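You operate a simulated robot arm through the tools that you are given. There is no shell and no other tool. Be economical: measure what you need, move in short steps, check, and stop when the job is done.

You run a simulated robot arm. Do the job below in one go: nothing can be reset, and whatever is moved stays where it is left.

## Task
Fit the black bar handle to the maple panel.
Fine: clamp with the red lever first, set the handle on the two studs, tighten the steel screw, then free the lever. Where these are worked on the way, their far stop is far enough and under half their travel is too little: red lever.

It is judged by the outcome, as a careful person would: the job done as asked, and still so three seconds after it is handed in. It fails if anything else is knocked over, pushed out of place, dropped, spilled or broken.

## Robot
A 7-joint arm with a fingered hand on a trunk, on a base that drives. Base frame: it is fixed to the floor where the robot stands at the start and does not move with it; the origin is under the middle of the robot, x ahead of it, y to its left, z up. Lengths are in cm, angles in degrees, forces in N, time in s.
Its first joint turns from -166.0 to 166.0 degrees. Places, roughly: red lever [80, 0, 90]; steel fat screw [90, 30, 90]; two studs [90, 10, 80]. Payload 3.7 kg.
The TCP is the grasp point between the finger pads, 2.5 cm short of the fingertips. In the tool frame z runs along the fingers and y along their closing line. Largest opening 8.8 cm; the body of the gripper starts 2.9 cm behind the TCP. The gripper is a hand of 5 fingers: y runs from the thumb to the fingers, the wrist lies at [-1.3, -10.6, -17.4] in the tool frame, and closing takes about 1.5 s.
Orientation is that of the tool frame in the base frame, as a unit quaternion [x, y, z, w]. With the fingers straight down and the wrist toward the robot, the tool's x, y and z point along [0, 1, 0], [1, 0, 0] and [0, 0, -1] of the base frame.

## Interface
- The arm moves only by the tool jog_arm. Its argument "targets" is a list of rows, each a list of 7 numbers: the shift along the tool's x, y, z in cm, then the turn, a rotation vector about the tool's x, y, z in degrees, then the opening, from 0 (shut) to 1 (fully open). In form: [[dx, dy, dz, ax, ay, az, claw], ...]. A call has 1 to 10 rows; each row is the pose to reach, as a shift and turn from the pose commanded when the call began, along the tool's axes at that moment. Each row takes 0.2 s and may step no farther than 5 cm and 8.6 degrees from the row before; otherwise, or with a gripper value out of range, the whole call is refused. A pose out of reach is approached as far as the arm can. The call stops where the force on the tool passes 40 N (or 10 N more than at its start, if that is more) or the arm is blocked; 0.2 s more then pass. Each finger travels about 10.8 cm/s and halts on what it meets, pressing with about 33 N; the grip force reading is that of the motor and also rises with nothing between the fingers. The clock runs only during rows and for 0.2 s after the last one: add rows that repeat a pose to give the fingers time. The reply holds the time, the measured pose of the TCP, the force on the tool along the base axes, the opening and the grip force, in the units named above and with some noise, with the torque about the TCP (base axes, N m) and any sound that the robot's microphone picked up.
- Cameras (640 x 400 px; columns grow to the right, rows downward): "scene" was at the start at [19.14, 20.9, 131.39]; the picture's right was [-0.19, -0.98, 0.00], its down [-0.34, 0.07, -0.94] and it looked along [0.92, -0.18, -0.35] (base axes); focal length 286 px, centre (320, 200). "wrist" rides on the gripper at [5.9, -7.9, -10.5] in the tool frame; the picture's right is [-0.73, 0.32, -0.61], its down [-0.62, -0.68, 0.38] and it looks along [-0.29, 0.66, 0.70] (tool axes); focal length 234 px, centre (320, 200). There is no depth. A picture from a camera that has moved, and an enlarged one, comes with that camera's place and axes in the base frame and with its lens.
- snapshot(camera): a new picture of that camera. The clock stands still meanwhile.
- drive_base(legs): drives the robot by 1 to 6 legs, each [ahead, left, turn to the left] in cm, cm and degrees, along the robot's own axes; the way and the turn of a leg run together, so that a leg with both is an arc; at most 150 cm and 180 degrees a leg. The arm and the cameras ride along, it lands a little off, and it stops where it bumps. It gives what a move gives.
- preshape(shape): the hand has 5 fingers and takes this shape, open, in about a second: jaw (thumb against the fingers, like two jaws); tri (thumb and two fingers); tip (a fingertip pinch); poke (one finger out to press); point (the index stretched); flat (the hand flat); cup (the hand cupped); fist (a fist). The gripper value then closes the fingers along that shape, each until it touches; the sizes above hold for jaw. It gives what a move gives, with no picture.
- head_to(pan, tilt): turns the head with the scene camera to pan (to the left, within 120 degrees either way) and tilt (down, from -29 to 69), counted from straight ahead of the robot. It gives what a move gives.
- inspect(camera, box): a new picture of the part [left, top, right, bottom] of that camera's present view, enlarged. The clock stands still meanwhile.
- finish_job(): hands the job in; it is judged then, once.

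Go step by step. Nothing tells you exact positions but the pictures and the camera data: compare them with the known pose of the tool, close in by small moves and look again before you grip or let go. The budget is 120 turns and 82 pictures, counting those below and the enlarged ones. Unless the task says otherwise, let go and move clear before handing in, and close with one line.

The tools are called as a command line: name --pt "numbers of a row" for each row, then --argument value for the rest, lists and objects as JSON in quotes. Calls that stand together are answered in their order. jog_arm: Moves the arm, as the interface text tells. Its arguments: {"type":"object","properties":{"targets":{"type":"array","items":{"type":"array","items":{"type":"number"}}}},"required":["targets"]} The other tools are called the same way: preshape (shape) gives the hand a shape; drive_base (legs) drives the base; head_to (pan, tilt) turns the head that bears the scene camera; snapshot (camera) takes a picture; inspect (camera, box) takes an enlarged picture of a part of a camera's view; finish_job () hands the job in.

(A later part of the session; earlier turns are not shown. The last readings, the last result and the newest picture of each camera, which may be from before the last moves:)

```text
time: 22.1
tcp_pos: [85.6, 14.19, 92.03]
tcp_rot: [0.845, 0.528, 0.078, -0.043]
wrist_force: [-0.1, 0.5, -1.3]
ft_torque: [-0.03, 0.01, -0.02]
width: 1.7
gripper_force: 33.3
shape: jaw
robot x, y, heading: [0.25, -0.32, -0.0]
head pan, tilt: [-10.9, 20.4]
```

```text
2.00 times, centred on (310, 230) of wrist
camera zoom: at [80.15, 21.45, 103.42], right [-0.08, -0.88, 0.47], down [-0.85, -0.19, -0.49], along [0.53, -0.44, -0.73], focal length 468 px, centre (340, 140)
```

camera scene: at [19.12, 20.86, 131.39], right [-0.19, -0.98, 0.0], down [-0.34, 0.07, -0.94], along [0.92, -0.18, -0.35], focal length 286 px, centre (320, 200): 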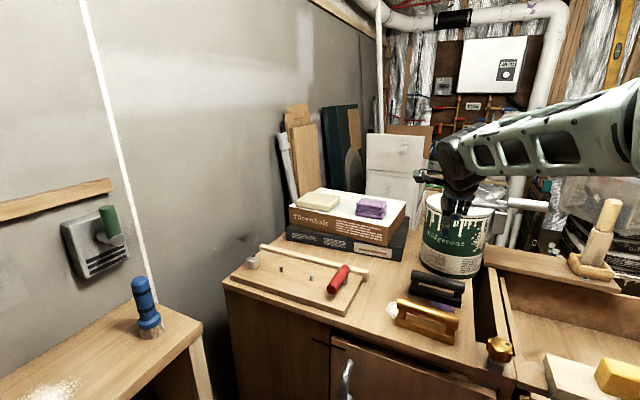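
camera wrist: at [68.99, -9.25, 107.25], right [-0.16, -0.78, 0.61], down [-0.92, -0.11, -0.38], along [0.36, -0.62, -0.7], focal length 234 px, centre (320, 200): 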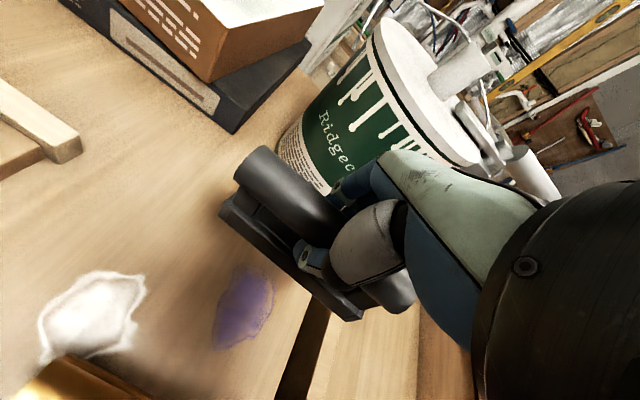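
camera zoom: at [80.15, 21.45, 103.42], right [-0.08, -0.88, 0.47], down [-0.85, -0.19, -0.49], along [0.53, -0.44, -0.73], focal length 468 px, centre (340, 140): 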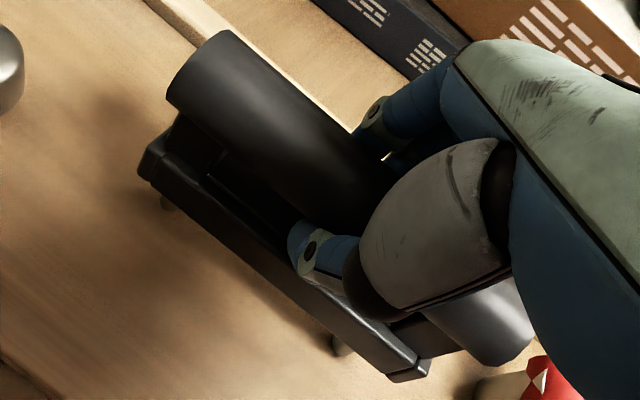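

The handle looks centred over the studs to within a millimetre or two. I'll lower it to just above the stud tops and check.

jog_arm --pt "-0.13 -0.01 0.74 0 0 0 0.1" --pt "-0.25 -0.01 1.4 0 0 0 0.1" --pt "-0.25 -0.01 1.4 0 0 0 0.1"

inspect --camera "scene" --box '[264, 240, 328, 280]'

inspect --camera "wrist" --box '[200, 180, 360, 330]'

```text
time: 22.9
tcp_pos: [85.7, 14.29, 90.46]
tcp_rot: [0.844, 0.529, 0.079, -0.041]
wrist_force: [0.1, -0.5, -0.5]
ft_torque: [-0.01, 0.03, -0.02]
width: 1.72
gripper_force: 33.3
shape: jaw
robot x, y, heading: [-0.01, 0.04, 0.0]
head pan, tilt: [-10.9, 20.4]
```

```text
10.00 times, centred on (296, 260) of scene
camera zoom: at [19.12, 20.87, 131.39], right [-0.19, -0.98, 0.0], down [-0.34, 0.07, -0.94], along [0.92, -0.18, -0.35], focal length 2861 px, centre (560, -400)
```

zoom: 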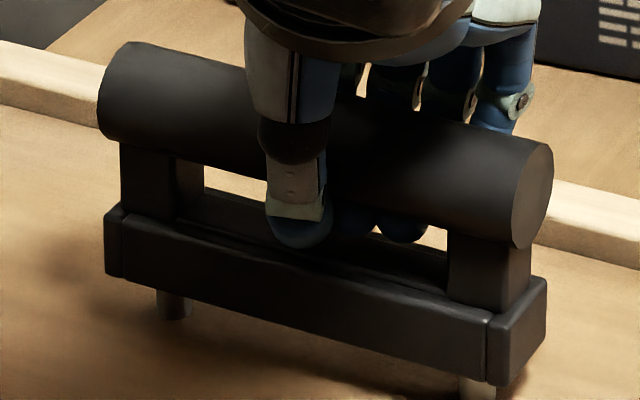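

```text
2.67 times, centred on (280, 255) of wrist
camera zoom: at [80.19, 21.53, 101.96], right [-0.08, -0.88, 0.47], down [-0.85, -0.19, -0.49], along [0.53, -0.44, -0.73], focal length 624 px, centre (427, 53)
```

zoom: 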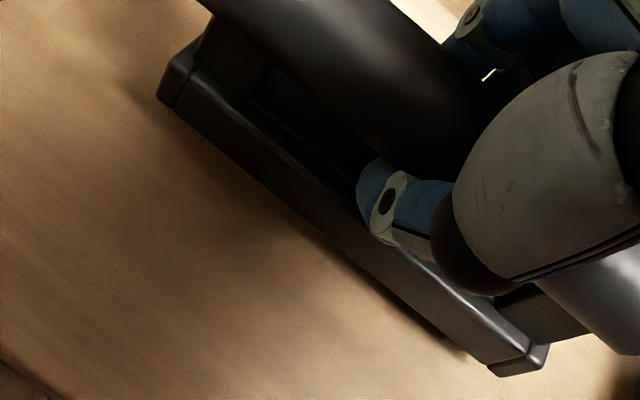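

The alignment agrees to about 1–2 mm. I'll lower gently and watch for contact force.

jog_arm --pt "-0.15 0 0.25 0 0 0 0.1" --pt "-0.2 0 0.5 0 0 0 0.1" --pt "-0.24 0 0.75 0 0 0 0.1" --pt "-0.28 0 1.0 0 0 0 0.1"

inspect --camera "scene" --box '[264, 240, 328, 280]'

```text
time: 23.9
tcp_pos: [85.65, 14.13, 89.42]
tcp_rot: [0.845, 0.528, 0.077, -0.042]
wrist_force: [-0.1, -0.3, -1.7]
ft_torque: [0.06, -0.01, -0.02]
width: 1.73
gripper_force: 32.4
shape: jaw
robot x, y, heading: [0.01, 0.1, 0.0]
head pan, tilt: [-10.9, 20.4]
```

```text
10.00 times, centred on (296, 260) of scene
camera zoom: at [19.12, 20.87, 131.39], right [-0.19, -0.98, 0.0], down [-0.34, 0.07, -0.94], along [0.92, -0.18, -0.35], focal length 2861 px, centre (560, -400)
```

zoom: 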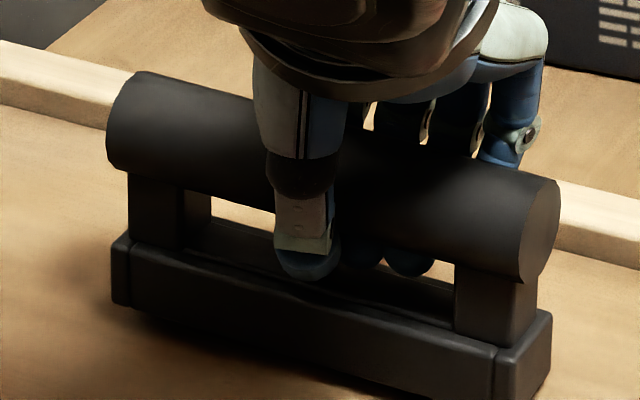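

There's no contact force even with the bottom below the stud tops, so the studs are entering the holes. I'll lower the last bit.

jog_arm --pt "-0.04 0 0.25 0 0 0 0.1" --pt "-0.08 0 0.5 0 0 0 0.1"

inspect --camera "scene" --box '[264, 240, 328, 280]'

```text
time: 24.5
tcp_pos: [85.61, 14.2, 88.99]
tcp_rot: [0.845, 0.528, 0.078, -0.042]
wrist_force: [0.9, 1.6, 1.6]
ft_torque: [0.01, -0.01, 0.0]
width: 1.71
gripper_force: 33.4
shape: jaw
robot x, y, heading: [0.47, 0.05, -0.1]
head pan, tilt: [-10.9, 20.4]
```

```text
10.00 times, centred on (296, 260) of scene
camera zoom: at [19.12, 20.88, 131.39], right [-0.19, -0.98, 0.0], down [-0.34, 0.07, -0.94], along [0.92, -0.18, -0.35], focal length 2861 px, centre (560, -400)
```

zoom: 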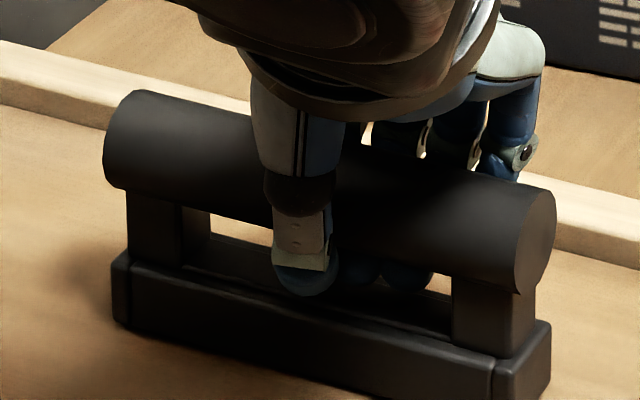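

It's still going down freely. I'll continue until it seats.

jog_arm --pt "-0.03 0 0.2 0 0 0 0.1" --pt "-0.07 0 0.4 0 0 0 0.1" --pt "-0.1 0 0.6 0 0 0 0.1"

inspect --camera "scene" --box '[264, 245, 328, 285]'

inspect --camera "wrist" --box '[200, 180, 360, 330]'

```text
time: 25.3
tcp_pos: [85.67, 14.16, 88.49]
tcp_rot: [0.845, 0.528, 0.078, -0.042]
wrist_force: [-2.1, 0.8, 3.0]
ft_torque: [0.02, 0.03, -0.04]
width: 1.59
gripper_force: 32.9
shape: jaw
robot x, y, heading: [-0.08, 0.01, -0.2]
head pan, tilt: [-10.9, 20.4]
```

```text
10.00 times, centred on (296, 265) of scene
camera zoom: at [19.1, 20.86, 131.4], right [-0.19, -0.98, 0.0], down [-0.34, 0.07, -0.94], along [0.92, -0.18, -0.35], focal length 2861 px, centre (560, -450)
```

zoom: 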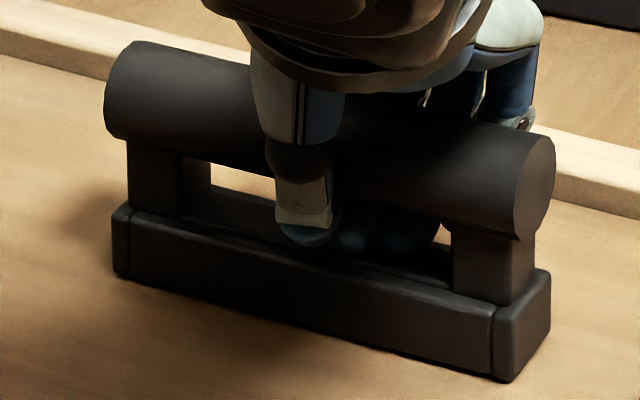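

```text
2.67 times, centred on (280, 255) of wrist
camera zoom: at [80.23, 21.45, 99.81], right [-0.08, -0.88, 0.47], down [-0.85, -0.19, -0.49], along [0.53, -0.44, -0.73], focal length 624 px, centre (427, 53)
```

zoom: 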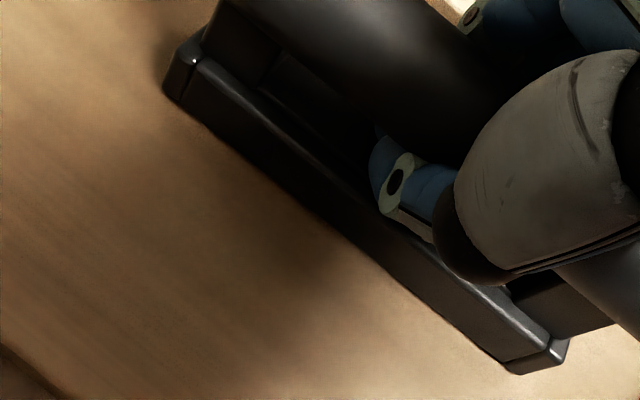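

The base sits flat on the panel. I'll open the hand, with room to clear on both sides.

jog_arm --pt "0 0 0 0 0 0 0.2" --pt "0 0 0 0 0 0 0.35" --pt "0 0 0 0 0 0 0.55" --pt "0 0 0 0 0 0 0.8" --pt "0 0 0 0 0 0 0.8" --pt "0 0 0 0 0 0 0.8"

inspect --camera "scene" --box '[264, 235, 344, 285]'

snapshot --camera "wrist"

```text
time: 26.7
tcp_pos: [85.57, 14.3, 88.43]
tcp_rot: [0.844, 0.529, 0.077, -0.043]
wrist_force: [0.0, 0.4, -0.3]
ft_torque: [-0.03, -0.01, 0.0]
width: 7.03
gripper_force: 0.0
shape: jaw
robot x, y, heading: [-0.33, 0.43, 0.1]
head pan, tilt: [-10.9, 20.4]
```

```text
8.00 times, centred on (304, 260) of scene
camera zoom: at [19.12, 20.87, 131.39], right [-0.19, -0.98, 0.0], down [-0.34, 0.07, -0.94], along [0.92, -0.18, -0.35], focal length 2289 px, centre (448, -280)
```

zoom: 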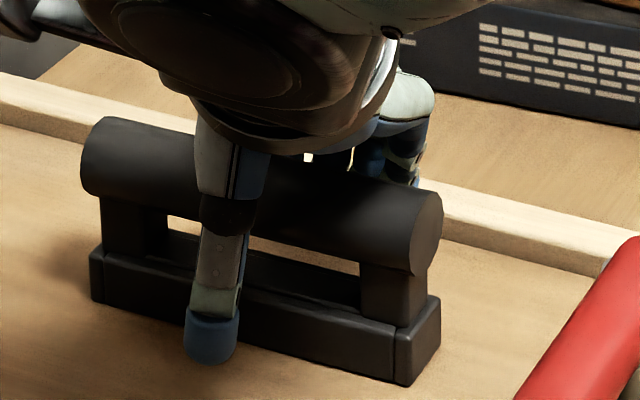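

```text
32 pictures are left
camera wrist: at [80.24, 21.47, 99.8], right [-0.08, -0.88, 0.47], down [-0.85, -0.19, -0.49], along [0.53, -0.44, -0.73], focal length 234 px, centre (320, 200)
```

wrist: 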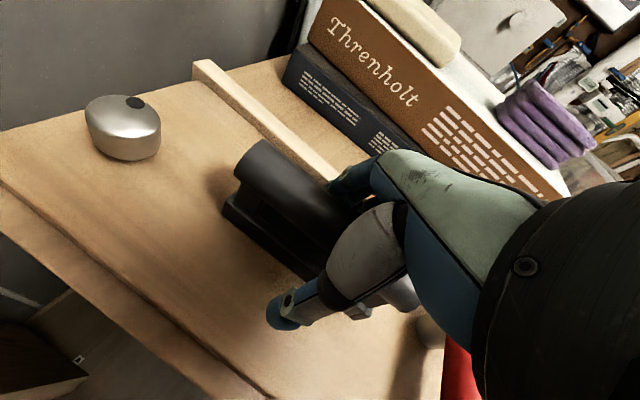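

The handle stays seated and the hand is open. I'll rise straight up, then level the hand.

jog_arm --pt "0.35 0.02 -2 0 0 0 0.8" --pt "0.71 0.04 -4 0 0 0 0.8" --pt "1.42 0.08 -8 0 0 0 0.8" --pt "2.1 0.1 -11.8 0 0 0 0.8" --pt "2.1 0.1 -11.8 0.25 -5 0 0.8" --pt "2.1 0.1 -11.8 0.5 -10.1 0 0.8"

inspect --camera "scene" --box '[220, 230, 380, 330]'

snapshot --camera "wrist"

```text
time: 28.1
tcp_pos: [85.48, 14.05, 100.41]
tcp_rot: [0.848, 0.529, 0.002, 0.001]
wrist_force: [0.2, 0.7, 0.3]
ft_torque: [-0.02, -0.02, -0.02]
width: 7.03
gripper_force: 0.1
shape: jaw
robot x, y, heading: [-0.24, -0.3, 0.0]
head pan, tilt: [-10.9, 20.4]
```

```text
4.00 times, centred on (300, 280) of scene
camera zoom: at [19.12, 20.86, 131.39], right [-0.19, -0.98, 0.0], down [-0.34, 0.07, -0.94], along [0.92, -0.18, -0.35], focal length 1144 px, centre (400, -120)
```

zoom: 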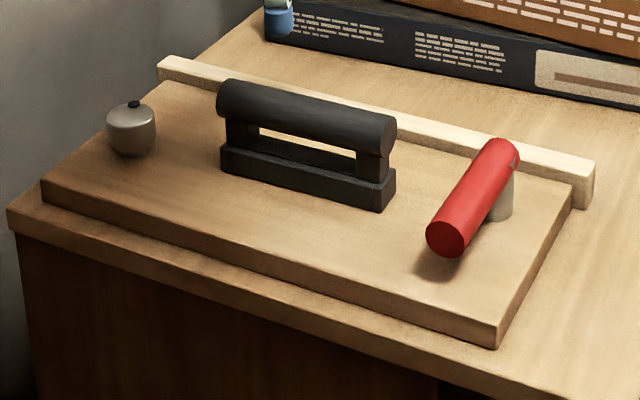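

```text
30 pictures are left
camera wrist: at [81.13, 23.08, 111.03], right [-0.03, -0.79, 0.61], down [-0.88, -0.26, -0.38], along [0.46, -0.55, -0.69], focal length 234 px, centre (320, 200)
```

wrist: 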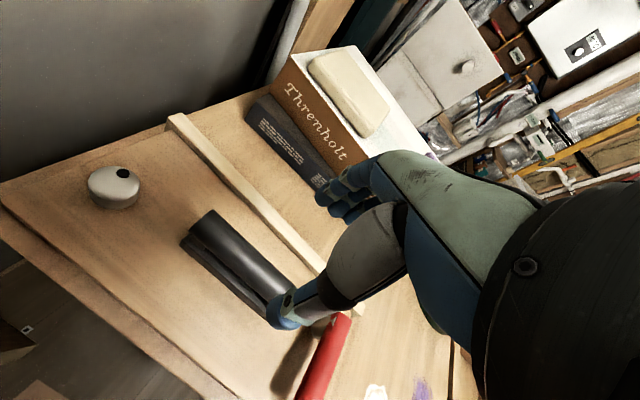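

The handle stands on the studs. The screw knob is at (92.2,26.3), so I'll move over it and pre-turn the hand counter-clockwise to leave room for clockwise tightening.

jog_arm --pt "2 0.1 0 0 0 -8 0.8" --pt "4 0.2 0 0 0 -16 0.8" --pt "6 0.3 0 0 0 -24 0.8" --pt "8 0.4 0 0 0 -32 0.8" --pt "10 0.5 0 0 0 -40 0.8" --pt "12 0.6 0 0 0 -48 0.8" --pt "13.95 0.66 0 0 0 -56 0.8" --pt "13.95 0.66 2 0 0 -64 0.8" --pt "13.95 0.66 4 0 0 -72 0.8" --pt "13.95 0.66 4 0 0 -72 0.8"

snapshot --camera "scene"

snapshot --camera "wrist"

```text
time: 30.3
tcp_pos: [92.34, 26.42, 96.33]
tcp_rot: [0.374, 0.928, 0.001, 0.001]
wrist_force: [-0.6, 0.3, -0.4]
ft_torque: [-0.02, -0.01, -0.02]
width: 7.0
gripper_force: 0.1
shape: jaw
robot x, y, heading: [-0.07, -0.02, 0.0]
head pan, tilt: [-10.9, 20.4]
```

```text
29 pictures are left
camera scene: at [19.12, 20.87, 131.39], right [-0.19, -0.98, 0.0], down [-0.34, 0.07, -0.94], along [0.92, -0.18, -0.35], focal length 286 px, centre (320, 200)
```

scene: 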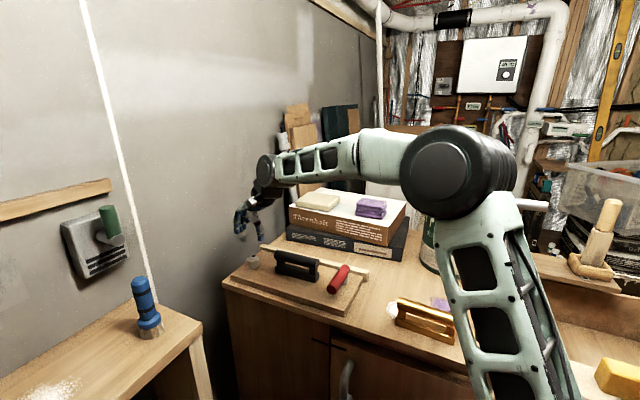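

```text
28 pictures are left
camera wrist: at [82.57, 25.0, 107.06], right [0.75, -0.27, 0.61], down [-0.02, -0.92, -0.38], along [0.67, 0.27, -0.69], focal length 234 px, centre (320, 200)
```

wrist: 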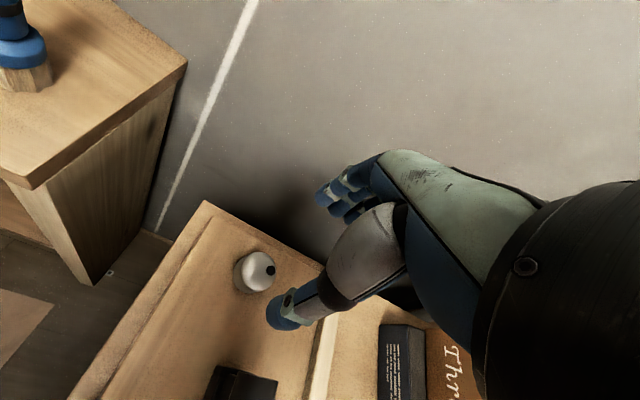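

The hand is over the knob at yaw about +46°, and the black mark shows its rotation. I'll descend around it.

jog_arm --pt "0.18 -0.17 3 0 0 0 0.8" --pt "0.18 -0.17 6 0 0 0 0.8" --pt "0.18 -0.17 8.8 0 0 0 0.8" --pt "0.18 -0.17 8.8 0 0 0 0.8"

inspect --camera "scene" --box '[212, 225, 292, 275]'

snapshot --camera "wrist"

```text
time: 31.3
tcp_pos: [91.97, 26.38, 87.39]
tcp_rot: [0.374, 0.927, 0.0, 0.002]
wrist_force: [1.0, -0.3, 0.8]
ft_torque: [-0.03, 0.0, -0.03]
width: 7.01
gripper_force: 0.1
shape: jaw
robot x, y, heading: [0.13, -0.06, 0.0]
head pan, tilt: [-10.9, 20.4]
```

```text
8.00 times, centred on (252, 250) of scene
camera zoom: at [19.12, 20.87, 131.39], right [-0.19, -0.98, 0.0], down [-0.34, 0.07, -0.94], along [0.92, -0.18, -0.35], focal length 2289 px, centre (864, -200)
```

zoom: 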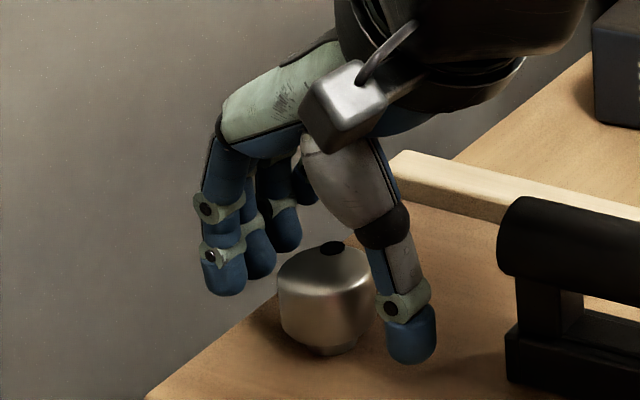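

```text
26 pictures are left
camera wrist: at [82.32, 24.98, 98.14], right [0.75, -0.27, 0.61], down [-0.02, -0.92, -0.38], along [0.67, 0.27, -0.69], focal length 234 px, centre (320, 200)
```

wrist: 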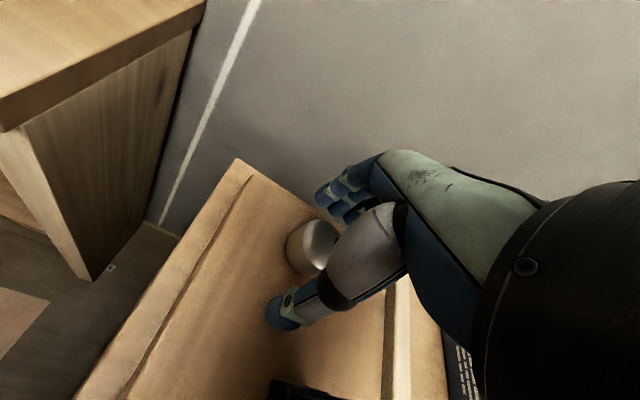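

The knob lies between the thumb and fingers. I'll nudge the hand to centre it and close.

jog_arm --pt "0.2 -0.3 0 0 0 0 0.7" --pt "0.2 -0.3 0 0 0 0 0.5" --pt "0.2 -0.3 0 0 0 0 0.3" --pt "0.2 -0.3 0 0 0 0 0.25" --pt "0.2 -0.3 0 0 0 0 0.25" --pt "0.2 -0.3 0 0 0 0 0.25"

inspect --camera "scene" --box '[212, 225, 292, 275]'

```text
time: 32.7
tcp_pos: [91.65, 26.45, 87.51]
tcp_rot: [0.375, 0.927, -0.001, 0.001]
wrist_force: [-7.0, -2.1, -2.6]
ft_torque: [-0.04, 0.12, 0.03]
width: 2.54
gripper_force: 32.8
shape: jaw
robot x, y, heading: [-0.03, -0.13, 0.2]
head pan, tilt: [-10.9, 20.4]
```

```text
8.00 times, centred on (252, 250) of scene
camera zoom: at [19.1, 20.86, 131.4], right [-0.19, -0.98, 0.0], down [-0.34, 0.07, -0.94], along [0.92, -0.18, -0.35], focal length 2289 px, centre (864, -200)
```

zoom: 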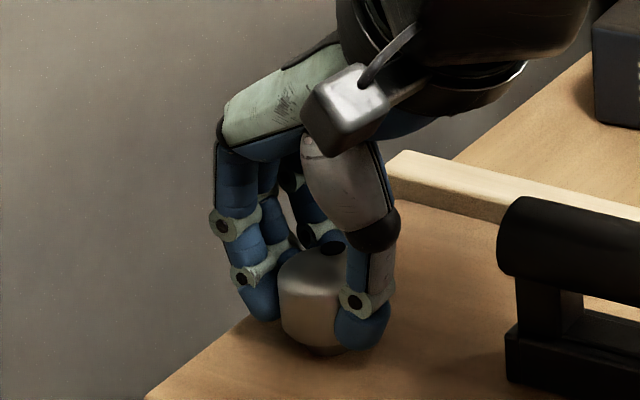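

The knob is gripped. I'll turn clockwise, watching force and torque.

jog_arm --pt "0 0 0 0 0 8 0.2" --pt "0 0 0 0 0 16 0.2" --pt "0 0 0 0 0 24 0.2" --pt "0 0 0 0 0 32 0.2" --pt "0 0 0 0 0 40 0.2" --pt "0 0 0 0 0 48 0.2" --pt "0 0 0 0 0 56 0.2" --pt "0 0 0 0 0 64 0.2" --pt "0 0 0 0 0 72 0.2" --pt "0 0 0 0 0 80 0.2"

inspect --camera "scene" --box '[212, 225, 292, 275]'

```text
time: 34.9
tcp_pos: [91.77, 26.19, 87.6]
tcp_rot: [0.883, 0.469, 0.001, 0.002]
wrist_force: [11.5, 11.4, -3.7]
ft_torque: [0.09, -0.33, 0.12]
width: 2.5
gripper_force: 32.8
shape: jaw
robot x, y, heading: [0.15, -0.09, 0.0]
head pan, tilt: [-10.9, 20.4]
```

```text
8.00 times, centred on (252, 250) of scene
camera zoom: at [19.18, 20.91, 131.38], right [-0.19, -0.98, 0.0], down [-0.34, 0.07, -0.94], along [0.92, -0.18, -0.35], focal length 2289 px, centre (864, -200)
```

zoom: 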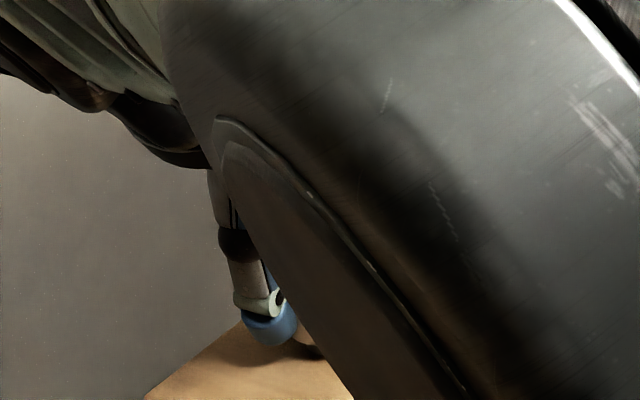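

It is turning, with some side force from being slightly off-axis. I'll ease the hand toward the axis and keep turning.

jog_arm --pt "0.35 0.05 0 0 0 7 0.2" --pt "0.4 0.1 0 0 0 15 0.2" --pt "0.4 0.1 0 0 0 23 0.2" --pt "0.4 0.1 0 0 0 31 0.2" --pt "0.4 0.1 0 0 0 39 0.2" --pt "0.4 0.1 0 0 0 47 0.2" --pt "0.4 0.1 0 0 0 55 0.2" --pt "0.4 0.1 0 0 0 63 0.2" --pt "0.4 0.1 0 0 0 71 0.2" --pt "0.4 0.1 0 0 0 79 0.2"

snapshot --camera "wrist"

```text
time: 37.1
tcp_pos: [92.11, 26.4, 87.46]
tcp_rot: [0.98, -0.201, 0.001, 0.001]
wrist_force: [15.2, -9.0, -0.5]
ft_torque: [-0.26, -0.13, 0.15]
width: 2.44
gripper_force: 32.8
shape: jaw
robot x, y, heading: [-0.26, -0.15, -0.3]
head pan, tilt: [-10.9, 20.4]
```

```text
23 pictures are left
camera wrist: at [100.63, 31.66, 98.19], right [-0.8, -0.01, 0.61], down [-0.3, 0.87, -0.39], along [-0.52, -0.49, -0.7], focal length 234 px, centre (320, 200)
```

wrist: 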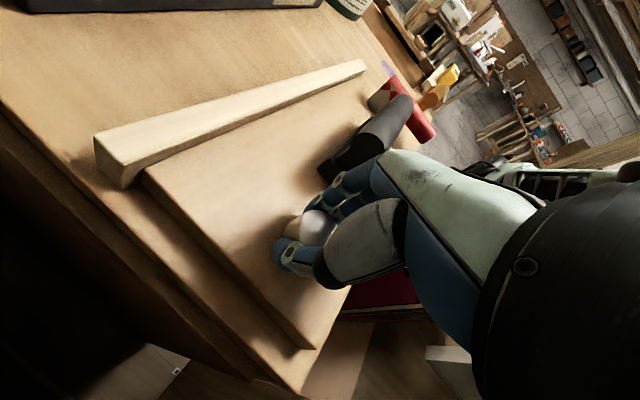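

About 160° turned and there's no stop yet. I'll go 40° further, then release and check the mark.

jog_arm --pt "0.2 0 0 0 0 8 0.2" --pt "0.2 0 0 0 0 16 0.2" --pt "0.2 0 0 0 0 24 0.2" --pt "0.2 0 0 0 0 32 0.2" --pt "0.2 0 0 0 0 40 0.2"

jog_arm --pt "0 0 0 0 0 0 0.4" --pt "0 0 0 0 0 0 0.65" --pt "0 0 0 0 0 0 0.8" --pt "0 0 0 0 0 0 0.8" --pt "0 0 -3 0 0 0 0.8" --pt "0 0 -7 0 0 0 0.8"

inspect --camera "wrist" --box '[200, 170, 360, 290]'

```text
time: 37.8
tcp_pos: [90.65, 25.73, 88.97]
tcp_rot: [0.958, -0.287, 0.01, -0.004]
wrist_force: [1.4, 2.5, 8.0]
ft_torque: [0.06, -0.09, 0.03]
width: 1.67
gripper_force: 33.1
shape: jaw
out of reach, approached as far as the arm can: row 1, 2, 3
robot x, y, heading: [0.05, 0.04, -0.2]
head pan, tilt: [-10.9, 20.4]
stopped in row 3: the force on the tool passed its limit (the readings are from after the stop); the commanded pose is now the measured one
```

```text
time: 38.6
tcp_pos: [90.69, 25.3, 89.89]
tcp_rot: [0.957, -0.29, 0.016, -0.005]
wrist_force: [-3.8, -7.0, 35.3]
ft_torque: [0.29, -0.42, -0.06]
width: 5.51
gripper_force: 0.1
shape: jaw
robot x, y, heading: [-0.09, -0.57, -0.1]
head pan, tilt: [-10.9, 20.4]
stopped in row 4: the force on the tool passed its limit (the readings are from after the stop); the commanded pose is now the measured one
```

```text
3.33 times, centred on (280, 230) of wrist
camera zoom: at [99.71, 28.82, 100.69], right [-0.8, 0.13, 0.58], down [-0.13, 0.91, -0.39], along [-0.58, -0.39, -0.72], focal length 781 px, centre (453, 100)
```

zoom: 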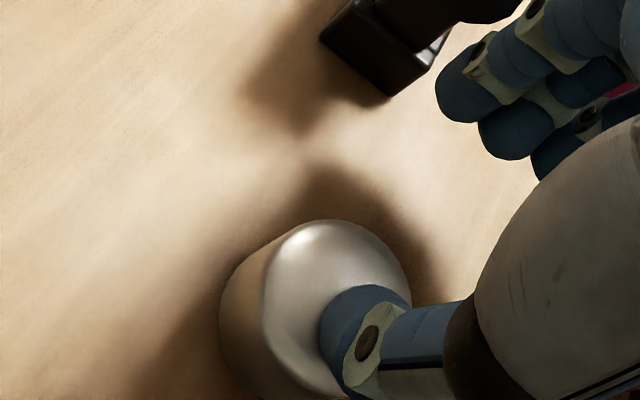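

The arm ran out of reach and the hand slipped up off the knob, so the thumb now rests on top of it. I'll rise straight up at once.

jog_arm --pt "0 0 -1.5 0 0 0 0.6" --pt "0 0 -4 0 0 0 0.7" --pt "0 0 -8 0 0 0 0.8" --pt "0 0 -10 0 0 -8 0.8" --pt "0 0 -10 0 0 -16 0.8" --pt "0 0 -10 0 0 -24 0.8"

snapshot --camera "wrist"

inspect --camera "scene" --box '[220, 230, 380, 330]'

```text
time: 40.0
tcp_pos: [90.29, 25.68, 99.09]
tcp_rot: [0.996, -0.083, 0.012, -0.001]
wrist_force: [-0.1, -0.2, 0.4]
ft_torque: [-0.01, 0.01, 0.01]
width: 7.03
gripper_force: 0.0
shape: jaw
out of reach, approached as far as the arm can: row 1, 2, 3, 4, 5
robot x, y, heading: [-0.14, -0.09, 0.1]
head pan, tilt: [-10.9, 20.4]
```

```text
21 pictures are left
camera wrist: at [97.23, 32.69, 110.03], right [-0.78, -0.2, 0.59], down [-0.49, 0.77, -0.4], along [-0.38, -0.6, -0.71], focal length 234 px, centre (320, 200)
```

wrist: 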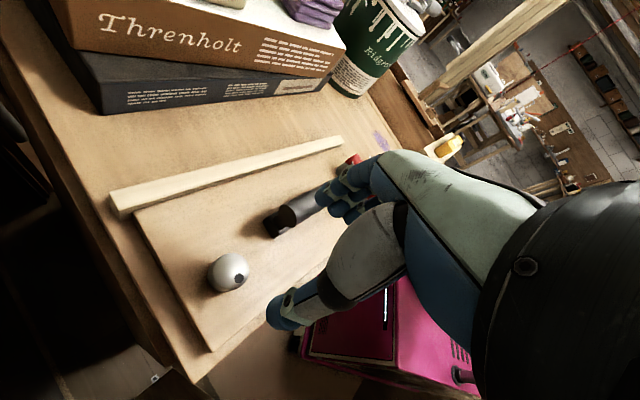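

```text
4.00 times, centred on (300, 280) of scene
camera zoom: at [19.14, 20.86, 131.39], right [-0.19, -0.98, 0.0], down [-0.34, 0.07, -0.94], along [0.92, -0.18, -0.35], focal length 1144 px, centre (400, -120)
```

zoom: 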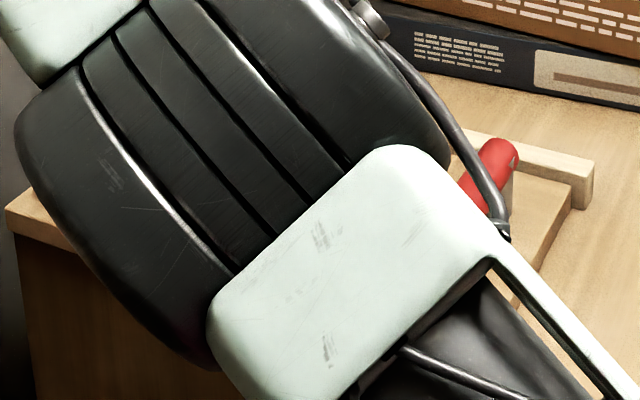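

The mark shows the knob followed the hand, about 180° clockwise so far. I'll level up, rotate the hand back counter-clockwise and take another stroke.

jog_arm --pt "1.66 -0.99 1 0 -1.4 0 0.8" --pt "1.66 -0.99 1 0 -1.4 0 0.8"

jog_arm --pt "0 0 0 0 0 -8.2 0.8" --pt "0 0 0 0 0 -16.4 0.8" --pt "0 0 0 0 0 -24.6 0.8" --pt "0 0 0 0 0 -32.8 0.8" --pt "0 0 0 0 0 -41 0.8" --pt "0 0 0 0 0 -49.2 0.8" --pt "0 0 0 0 0 -57.4 0.8" --pt "0 0 0 0 0 -65.6 0.8" --pt "0 0 0 0 0 -73.8 0.8" --pt "0 0 0 0 0 -82 0.8"

jog_arm --pt "0 0 0 0 0 -8.2 0.8" --pt "0 0 0 0 0 -16.4 0.8" --pt "0 0 0 0 0 -24.6 0.8" --pt "0 0 0 0 0 -32.8 0.8" --pt "0 0 0 0 0 -41 0.8" --pt "0 0 0 0 0 -49.2 0.8" --pt "0 0 0 0 0 -57.4 0.8" --pt "0 0 0 0 0 -65.6 0.8" --pt "0 0 0 0 0 -73 0.8" --pt "0 0 0 0 0 -73 0.8"

snapshot --camera "wrist"

```text
time: 40.6
tcp_pos: [92.26, 26.22, 98.31]
tcp_rot: [0.997, -0.083, 0.003, -0.003]
wrist_force: [0.4, 0.6, 0.7]
ft_torque: [0.02, -0.01, -0.03]
width: 7.06
gripper_force: 0.1
shape: jaw
robot x, y, heading: [-0.23, -0.27, -0.1]
head pan, tilt: [-10.9, 20.4]
```

```text
time: 42.9
tcp_pos: [92.27, 26.38, 98.31]
tcp_rot: [0.807, 0.591, 0.002, -0.001]
wrist_force: [-0.3, -0.2, -0.5]
ft_torque: [0.0, 0.01, -0.04]
width: 7.04
gripper_force: 0.0
shape: jaw
robot x, y, heading: [0.01, 0.27, 0.1]
head pan, tilt: [-10.9, 20.4]
```

```text
time: 45.0
tcp_pos: [92.32, 26.13, 98.22]
tcp_rot: [0.297, 0.955, 0.003, 0.0]
wrist_force: [-0.1, -0.1, -0.5]
ft_torque: [-0.04, 0.01, 0.01]
width: 7.05
gripper_force: 0.0
shape: jaw
robot x, y, heading: [0.37, 0.22, -0.1]
head pan, tilt: [-10.9, 20.4]
```

```text
19 pictures are left
camera wrist: at [83.05, 23.1, 108.86], right [0.78, -0.15, 0.61], down [0.13, -0.91, -0.39], along [0.61, 0.38, -0.69], focal length 234 px, centre (320, 200)
```

wrist: 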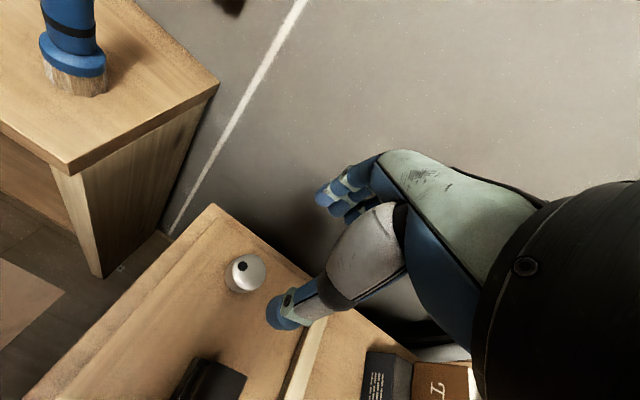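

The mark agrees with about 180° turned. I'll descend on the knob again and re-grip.

jog_arm --pt "0.48 -0.13 4 0 0 0 0.8" --pt "0.48 -0.13 8 0 0 0 0.8" --pt "0.48 -0.13 10.8 0 0 0 0.8" --pt "0.48 -0.13 10.8 0 0 0 0.6" --pt "0.48 -0.13 10.8 0 0 0 0.4" --pt "0.48 -0.13 10.8 0 0 0 0.2" --pt "0.48 -0.13 10.8 0 0 0 0.2" --pt "0.48 -0.13 10.8 0 0 0 0.2" --pt "0.48 -0.13 10.8 0 0 0 0.2"

inspect --camera "scene" --box '[212, 225, 292, 275]'

```text
time: 47.0
tcp_pos: [91.93, 26.46, 87.5]
tcp_rot: [0.297, 0.955, 0.003, -0.001]
wrist_force: [-7.8, -7.6, -2.2]
ft_torque: [-0.15, 0.16, -0.03]
width: 2.31
gripper_force: 33.2
shape: jaw
robot x, y, heading: [0.32, -0.04, -0.1]
head pan, tilt: [-10.9, 20.4]
```

```text
8.00 times, centred on (252, 250) of scene
camera zoom: at [19.14, 20.81, 131.4], right [-0.19, -0.98, 0.0], down [-0.34, 0.07, -0.94], along [0.92, -0.18, -0.35], focal length 2289 px, centre (864, -200)
```

zoom: 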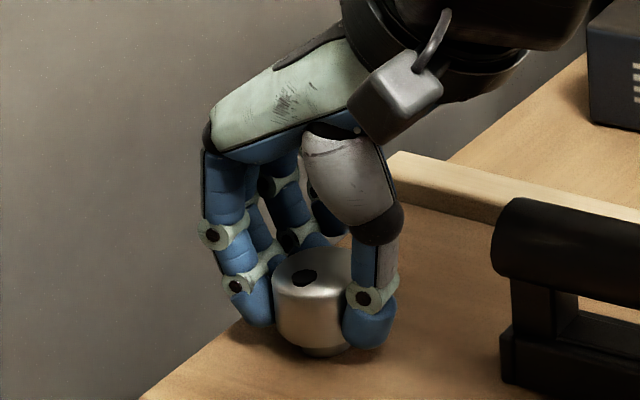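

Gripped again, with the mark visible on top. Now the second stroke.

jog_arm --pt "0 -0.2 0 0 0 8 0.2" --pt "0 -0.2 0 0 0 16 0.2" --pt "0 -0.2 0 0 0 24 0.2" --pt "0 -0.2 0 0 0 32 0.2" --pt "0 -0.2 0 0 0 40 0.2" --pt "0 -0.2 0 0 0 48 0.2" --pt "0 -0.2 0 0 0 56 0.2" --pt "0 -0.2 0 0 0 64 0.2" --pt "0 -0.2 0 0 0 72 0.2" --pt "0 -0.2 0 0 0 80 0.2"

jog_arm --pt "0.2 0 0 0 0 8 0.2" --pt "0.2 0 0 0 0 16 0.2" --pt "0.2 0 0 0 0 24 0.2" --pt "0.2 0 0 0 0 32 0.2" --pt "0.2 0 0 0 0 40 0.2" --pt "0.2 0 0 0 0 48 0.2" --pt "0.2 0 0 0 0 56 0.2" --pt "0.2 0 0 0 0 64 0.2" --pt "0.2 0 0 0 0 72 0.2" --pt "0.2 0 0 0 0 78 0.2"

```text
time: 49.2
tcp_pos: [91.61, 27.14, 87.19]
tcp_rot: [0.827, 0.562, 0.004, -0.004]
wrist_force: [11.8, 14.0, -12.0]
ft_torque: [0.78, -0.78, 0.75]
width: 1.82
gripper_force: 33.0
shape: jaw
robot x, y, heading: [-0.35, 0.1, 0.0]
head pan, tilt: [-10.9, 20.4]
stopped in row 10: the force on the tool passed its limit (the readings are from after the stop); the commanded pose is now the measured one
```

```text
time: 49.9
tcp_pos: [91.82, 27.5, 87.37]
tcp_rot: [0.904, 0.427, 0.005, -0.006]
wrist_force: [20.7, 11.1, -13.2]
ft_torque: [0.43, -0.79, 0.79]
width: 1.77
gripper_force: 32.8
shape: jaw
robot x, y, heading: [-0.05, 0.16, -0.4]
head pan, tilt: [-10.9, 20.4]
stopped in row 3: the force on the tool passed its limit (the readings are from after the stop); the commanded pose is now the measured one
```

Force and torque rose sharply (about 0.8 N m about z), which suggests the screw reached its stop. I'll look at the mark before doing more.

inspect --camera "wrist" --box '[220, 160, 380, 290]'

```text
3.08 times, centred on (300, 225) of wrist
camera zoom: at [89.59, 37.13, 98.12], right [-0.22, -0.78, 0.59], down [-0.92, -0.04, -0.39], along [0.33, -0.63, -0.7], focal length 720 px, centre (382, 123)
```

zoom: 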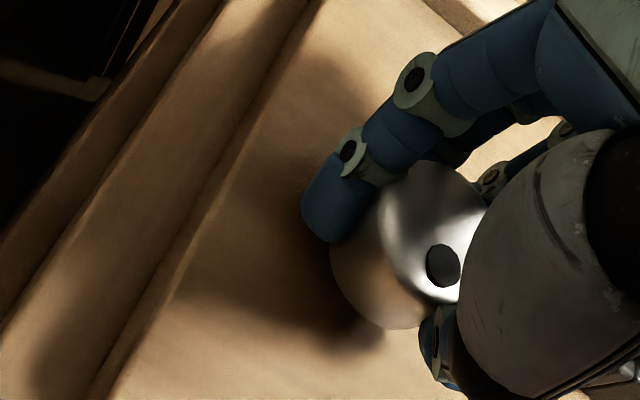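

The mark is hard to judge with fingers around it. I'll release, rise and look.

jog_arm --pt "0 0 0 0 0 0 0.4" --pt "0 0 0 0 0 0 0.65" --pt "0 0 0 0 0 0 0.8" --pt "0 0 0 0 0 0 0.8" --pt "0 0 -3 0 0 0 0.8" --pt "0 0 -7 0 0 0 0.8" --pt "0 0 -11 0 0 0 0.8"

inspect --camera "wrist" --box '[200, 170, 360, 290]'

```text
time: 51.5
tcp_pos: [91.84, 27.12, 98.34]
tcp_rot: [0.905, 0.426, 0.005, -0.005]
wrist_force: [-0.3, 0.0, 0.5]
ft_torque: [0.0, 0.01, -0.02]
width: 7.03
gripper_force: 0.2
shape: jaw
robot x, y, heading: [0.1, 0.21, -0.1]
head pan, tilt: [-10.9, 20.4]
```

```text
3.33 times, centred on (280, 230) of wrist
camera zoom: at [89.39, 36.85, 109.19], right [-0.22, -0.77, 0.6], down [-0.92, -0.04, -0.39], along [0.32, -0.63, -0.7], focal length 781 px, centre (453, 100)
```

zoom: 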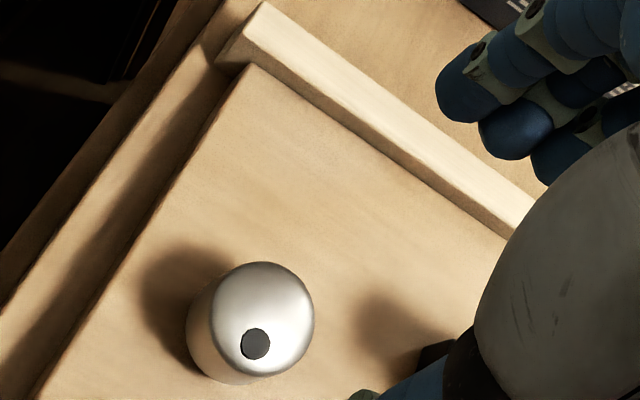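

The mark is at about 170°, close to where it was before this stroke, and the torque was about five times the earlier reading. So the screw is probably at its stop. I'll verify with a short grip-and-turn ending at this same yaw.

jog_arm --pt "-0.3 0.3 0 0 0 -8 0.8" --pt "-0.62 0.51 0 0 0 -16 0.8" --pt "-0.62 0.51 4 0 0 -24 0.8" --pt "-0.62 0.51 8 0 0 -24 0.8" --pt "-0.62 0.51 10.9 0 0 -24 0.7" --pt "-0.62 0.51 10.9 0 0 -24 0.4" --pt "-0.62 0.51 10.9 0 0 -24 0.2" --pt "-0.62 0.51 10.9 0 0 -24 0.2" --pt "-0.62 0.51 10.9 0 0 -24 0.2" --pt "-0.62 0.51 10.9 0 0 -24 0.2"

jog_arm --pt "0 0 0 0 0 8 0.1"

jog_arm --pt "0 0 0 0 0 8 0.1"

jog_arm --pt "0 0 0 0 0 8 0.1"

```text
time: 53.7
tcp_pos: [91.85, 26.76, 87.46]
tcp_rot: [0.796, 0.605, 0.007, -0.004]
wrist_force: [1.7, -0.7, -3.5]
ft_torque: [0.0, -0.09, 0.1]
width: 2.43
gripper_force: 32.6
shape: jaw
robot x, y, heading: [-0.19, 0.08, 0.0]
head pan, tilt: [-10.9, 20.4]
```

```text
time: 54.1
tcp_pos: [91.85, 26.87, 87.65]
tcp_rot: [0.836, 0.548, 0.007, -0.004]
wrist_force: [8.5, 6.6, -1.9]
ft_torque: [0.11, -0.27, 0.3]
width: 2.44
gripper_force: 33.1
shape: jaw
robot x, y, heading: [0.08, 0.02, -0.2]
head pan, tilt: [-10.9, 20.4]
```

```text
time: 54.5
tcp_pos: [91.94, 26.94, 87.58]
tcp_rot: [0.872, 0.49, 0.007, -0.004]
wrist_force: [15.9, 15.4, -2.2]
ft_torque: [0.27, -0.39, 0.51]
width: 2.48
gripper_force: 32.9
shape: jaw
robot x, y, heading: [-0.45, 0.23, 0.0]
head pan, tilt: [-10.9, 20.4]
```

```text
time: 54.9
tcp_pos: [91.91, 26.81, 87.52]
tcp_rot: [0.904, 0.427, 0.005, -0.006]
wrist_force: [15.7, 18.6, -1.7]
ft_torque: [0.29, -0.41, 0.55]
width: 2.43
gripper_force: 32.8
shape: jaw
robot x, y, heading: [-0.06, 0.01, -0.4]
head pan, tilt: [-10.9, 20.4]
```

The torque climbs elastically and then levels off as the grip slips, as it would against a firm stop. I'll release, rise and compare the mark.

jog_arm --pt "0 0 0 0 0 0 0.4" --pt "0 0 0 0 0 0 0.65" --pt "0 0 0 0 0 0 0.8" --pt "0 0 0 0 0 0 0.8" --pt "0 0 -3 0 0 0 0.8" --pt "0 0 -7 0 0 0 0.8" --pt "0 0 -11 0 0 0 0.8"

inspect --camera "wrist" --box '[200, 170, 360, 290]'

```text
time: 56.5
tcp_pos: [91.78, 26.42, 98.6]
tcp_rot: [0.905, 0.426, 0.005, -0.006]
wrist_force: [0.4, -0.1, -0.4]
ft_torque: [-0.03, -0.03, -0.01]
width: 7.04
gripper_force: 0.1
shape: jaw
robot x, y, heading: [0.16, -0.15, 0.2]
head pan, tilt: [-10.9, 20.4]
```

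```text
3.33 times, centred on (280, 230) of wrist
camera zoom: at [89.47, 36.02, 109.36], right [-0.22, -0.77, 0.6], down [-0.92, -0.04, -0.39], along [0.33, -0.63, -0.7], focal length 781 px, centre (453, 100)
```

zoom: 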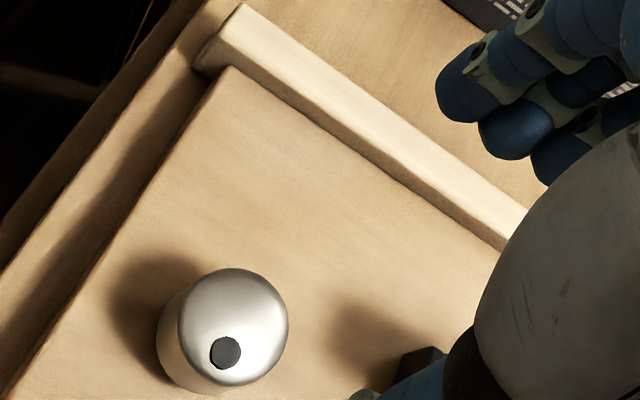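

The mark hasn't moved, so the screw is at its clockwise stop and tight. Next I'll move over the red lever to swing it back free.

jog_arm --pt "-2.92 0 0 0 0 7.8 0.8" --pt "-5.84 0 0 0 0 15.6 0.8" --pt "-8.77 0 0 0 0 23.4 0.8" --pt "-11.7 0 0 0 0 31.2 0.8" --pt "-14.6 0 0 0 0 39 0.8" --pt "-17.5 0 0 0 0 46.8 0.8" --pt "-20.5 0 0 0 0 54.6 0.8" --pt "-23.4 0 0 0 0 62.4 0.8" --pt "-26.3 0.07 0 0 0 70.2 0.8" --pt "-26.3 0.07 0 0 0 70.2 0.8"

snapshot --camera "wrist"

inspect --camera "scene" --box '[220, 210, 380, 310]'

```text
time: 58.7
tcp_pos: [75.05, 6.19, 98.15]
tcp_rot: [0.985, -0.172, 0.002, -0.008]
wrist_force: [-0.4, -0.4, 0.5]
ft_torque: [0.0, 0.01, 0.02]
width: 7.03
gripper_force: 0.0
shape: jaw
robot x, y, heading: [0.3, 0.03, -0.2]
head pan, tilt: [-10.9, 20.4]
```

```text
14 pictures are left
camera wrist: at [83.3, 11.62, 109.01], right [-0.8, -0.07, 0.6], down [-0.35, 0.86, -0.37], along [-0.49, -0.51, -0.71], focal length 234 px, centre (320, 200)
```

wrist: 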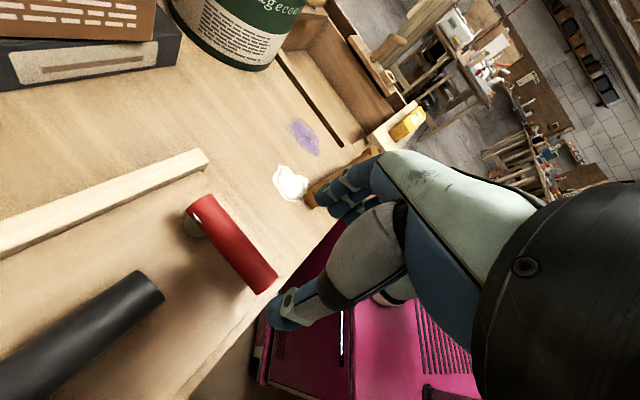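

```text
4.00 times, centred on (300, 260) of scene
camera zoom: at [19.18, 20.9, 131.39], right [-0.19, -0.98, 0.0], down [-0.34, 0.07, -0.94], along [0.92, -0.18, -0.35], focal length 1144 px, centre (400, -40)
```

zoom: 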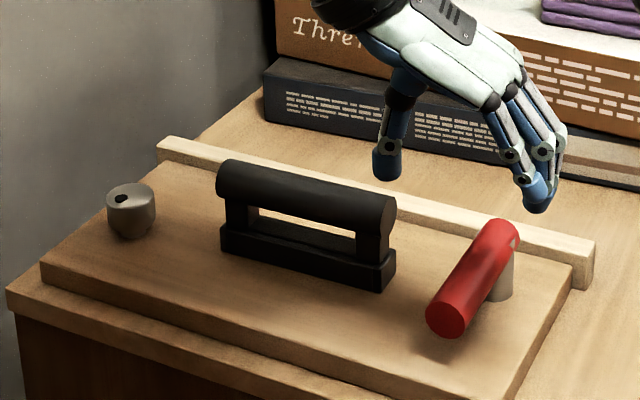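

The handle is seated and the knob is turned. The hand brackets the lever, so I'll descend to lever height.

jog_arm --pt "0 0 3 0 0 0 0.8" --pt "0 0 6 0 0 0 0.8" --pt "0 0 8.5 0 0 0 0.8" --pt "0 0 9.9 0 0 0 0.8"

inspect --camera "scene" --box '[270, 220, 382, 290]'

```text
time: 59.7
tcp_pos: [75.39, 6.17, 88.25]
tcp_rot: [0.985, -0.171, 0.001, -0.008]
wrist_force: [0.2, 0.5, -0.8]
ft_torque: [0.02, 0.01, -0.02]
width: 7.0
gripper_force: 0.0
shape: jaw
robot x, y, heading: [-0.03, -0.3, -0.1]
head pan, tilt: [-10.9, 20.4]
```

```text
5.71 times, centred on (326, 255) of scene
camera zoom: at [19.18, 20.89, 131.39], right [-0.19, -0.98, 0.0], down [-0.34, 0.07, -0.94], along [0.92, -0.18, -0.35], focal length 1635 px, centre (286, -114)
```

zoom: 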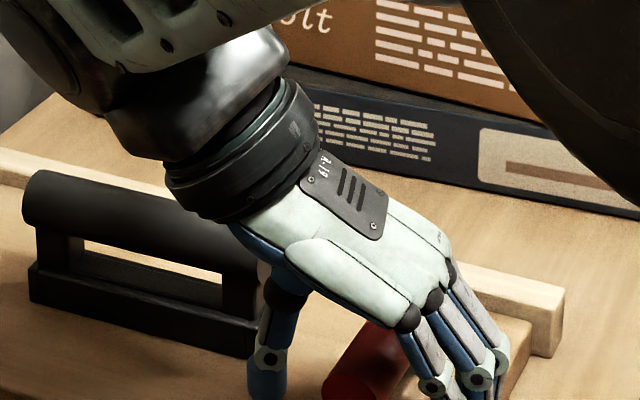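

The thumb is on the near-left side of the lever. I'll swing it back counter-clockwise along the arc.

jog_arm --pt "-0.4 0.65 0 0 0 -5 0.65" --pt "-0.51 1.4 0 0 0 -10 0.5" --pt "-0.52 2.16 0 0 0 -15 0.5" --pt "-0.45 2.91 0 0 0 -20 0.5" --pt "-0.26 3.65 0 0 0 -25 0.5" --pt "0 4.36 0 0 0 -30 0.5" --pt "0.34 5.03 0 0 0 -35 0.5" --pt "0.76 5.66 0 0 0 -40 0.5" --pt "1.26 6.23 0 0 0 -45 0.5" --pt "1.83 6.74 0 0 0 -50 0.5"

inspect --camera "scene" --box '[270, 220, 382, 290]'

```text
time: 61.9
tcp_pos: [74.6, -0.71, 88.17]
tcp_rot: [0.965, 0.262, 0.004, -0.006]
wrist_force: [-2.2, 1.8, 1.2]
ft_torque: [0.0, 0.07, 0.05]
width: 4.82
gripper_force: 0.1
shape: jaw
robot x, y, heading: [0.08, 0.05, -0.1]
head pan, tilt: [-10.9, 20.4]
```

```text
5.71 times, centred on (326, 255) of scene
camera zoom: at [19.16, 20.9, 131.39], right [-0.19, -0.98, 0.0], down [-0.34, 0.07, -0.94], along [0.92, -0.18, -0.35], focal length 1635 px, centre (286, -114)
```

zoom: 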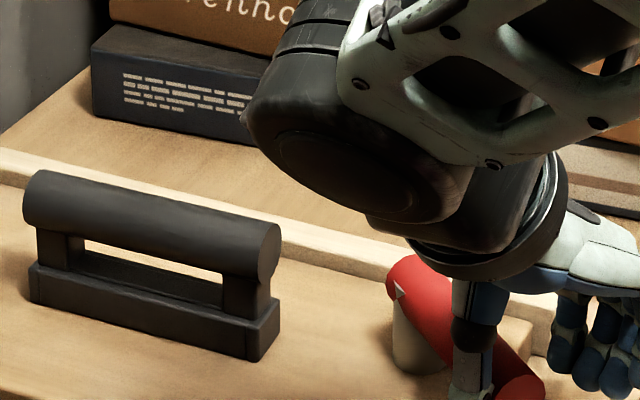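

The lever is nearly back. I'll push a little further to reach its free stop.

jog_arm --pt "0.05 0.5 0 0 0 -3 0.5" --pt "0.1 1.0 0 0 0 -6 0.5" --pt "0.2 1.5 0 0 0 -9 0.5" --pt "0.3 2.0 0 0 0 -12 0.5" --pt "0.4 2.4 0 0 0 -12 0.5"

inspect --camera "scene" --box '[290, 225, 402, 295]'

```text
time: 63.1
tcp_pos: [76.0, -2.47, 88.27]
tcp_rot: [0.932, 0.362, 0.005, -0.005]
wrist_force: [-16.3, 14.4, -0.6]
ft_torque: [0.06, 0.07, 0.08]
width: 5.6
gripper_force: 0.1
shape: jaw
robot x, y, heading: [0.23, -0.01, -0.1]
head pan, tilt: [-10.9, 20.4]
```

```text
5.71 times, centred on (346, 260) of scene
camera zoom: at [19.11, 20.96, 131.39], right [-0.19, -0.98, 0.0], down [-0.34, 0.07, -0.94], along [0.92, -0.18, -0.35], focal length 1635 px, centre (171, -143)
```

zoom: 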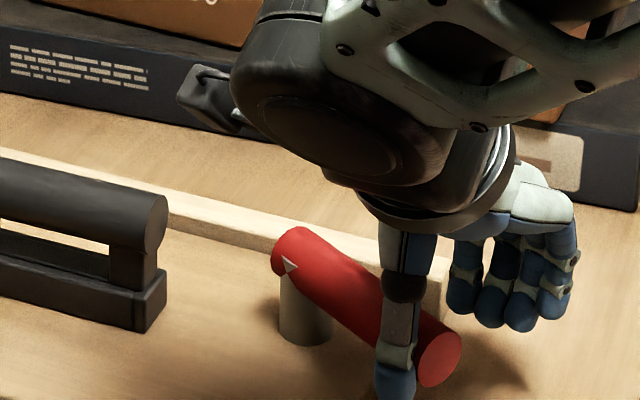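

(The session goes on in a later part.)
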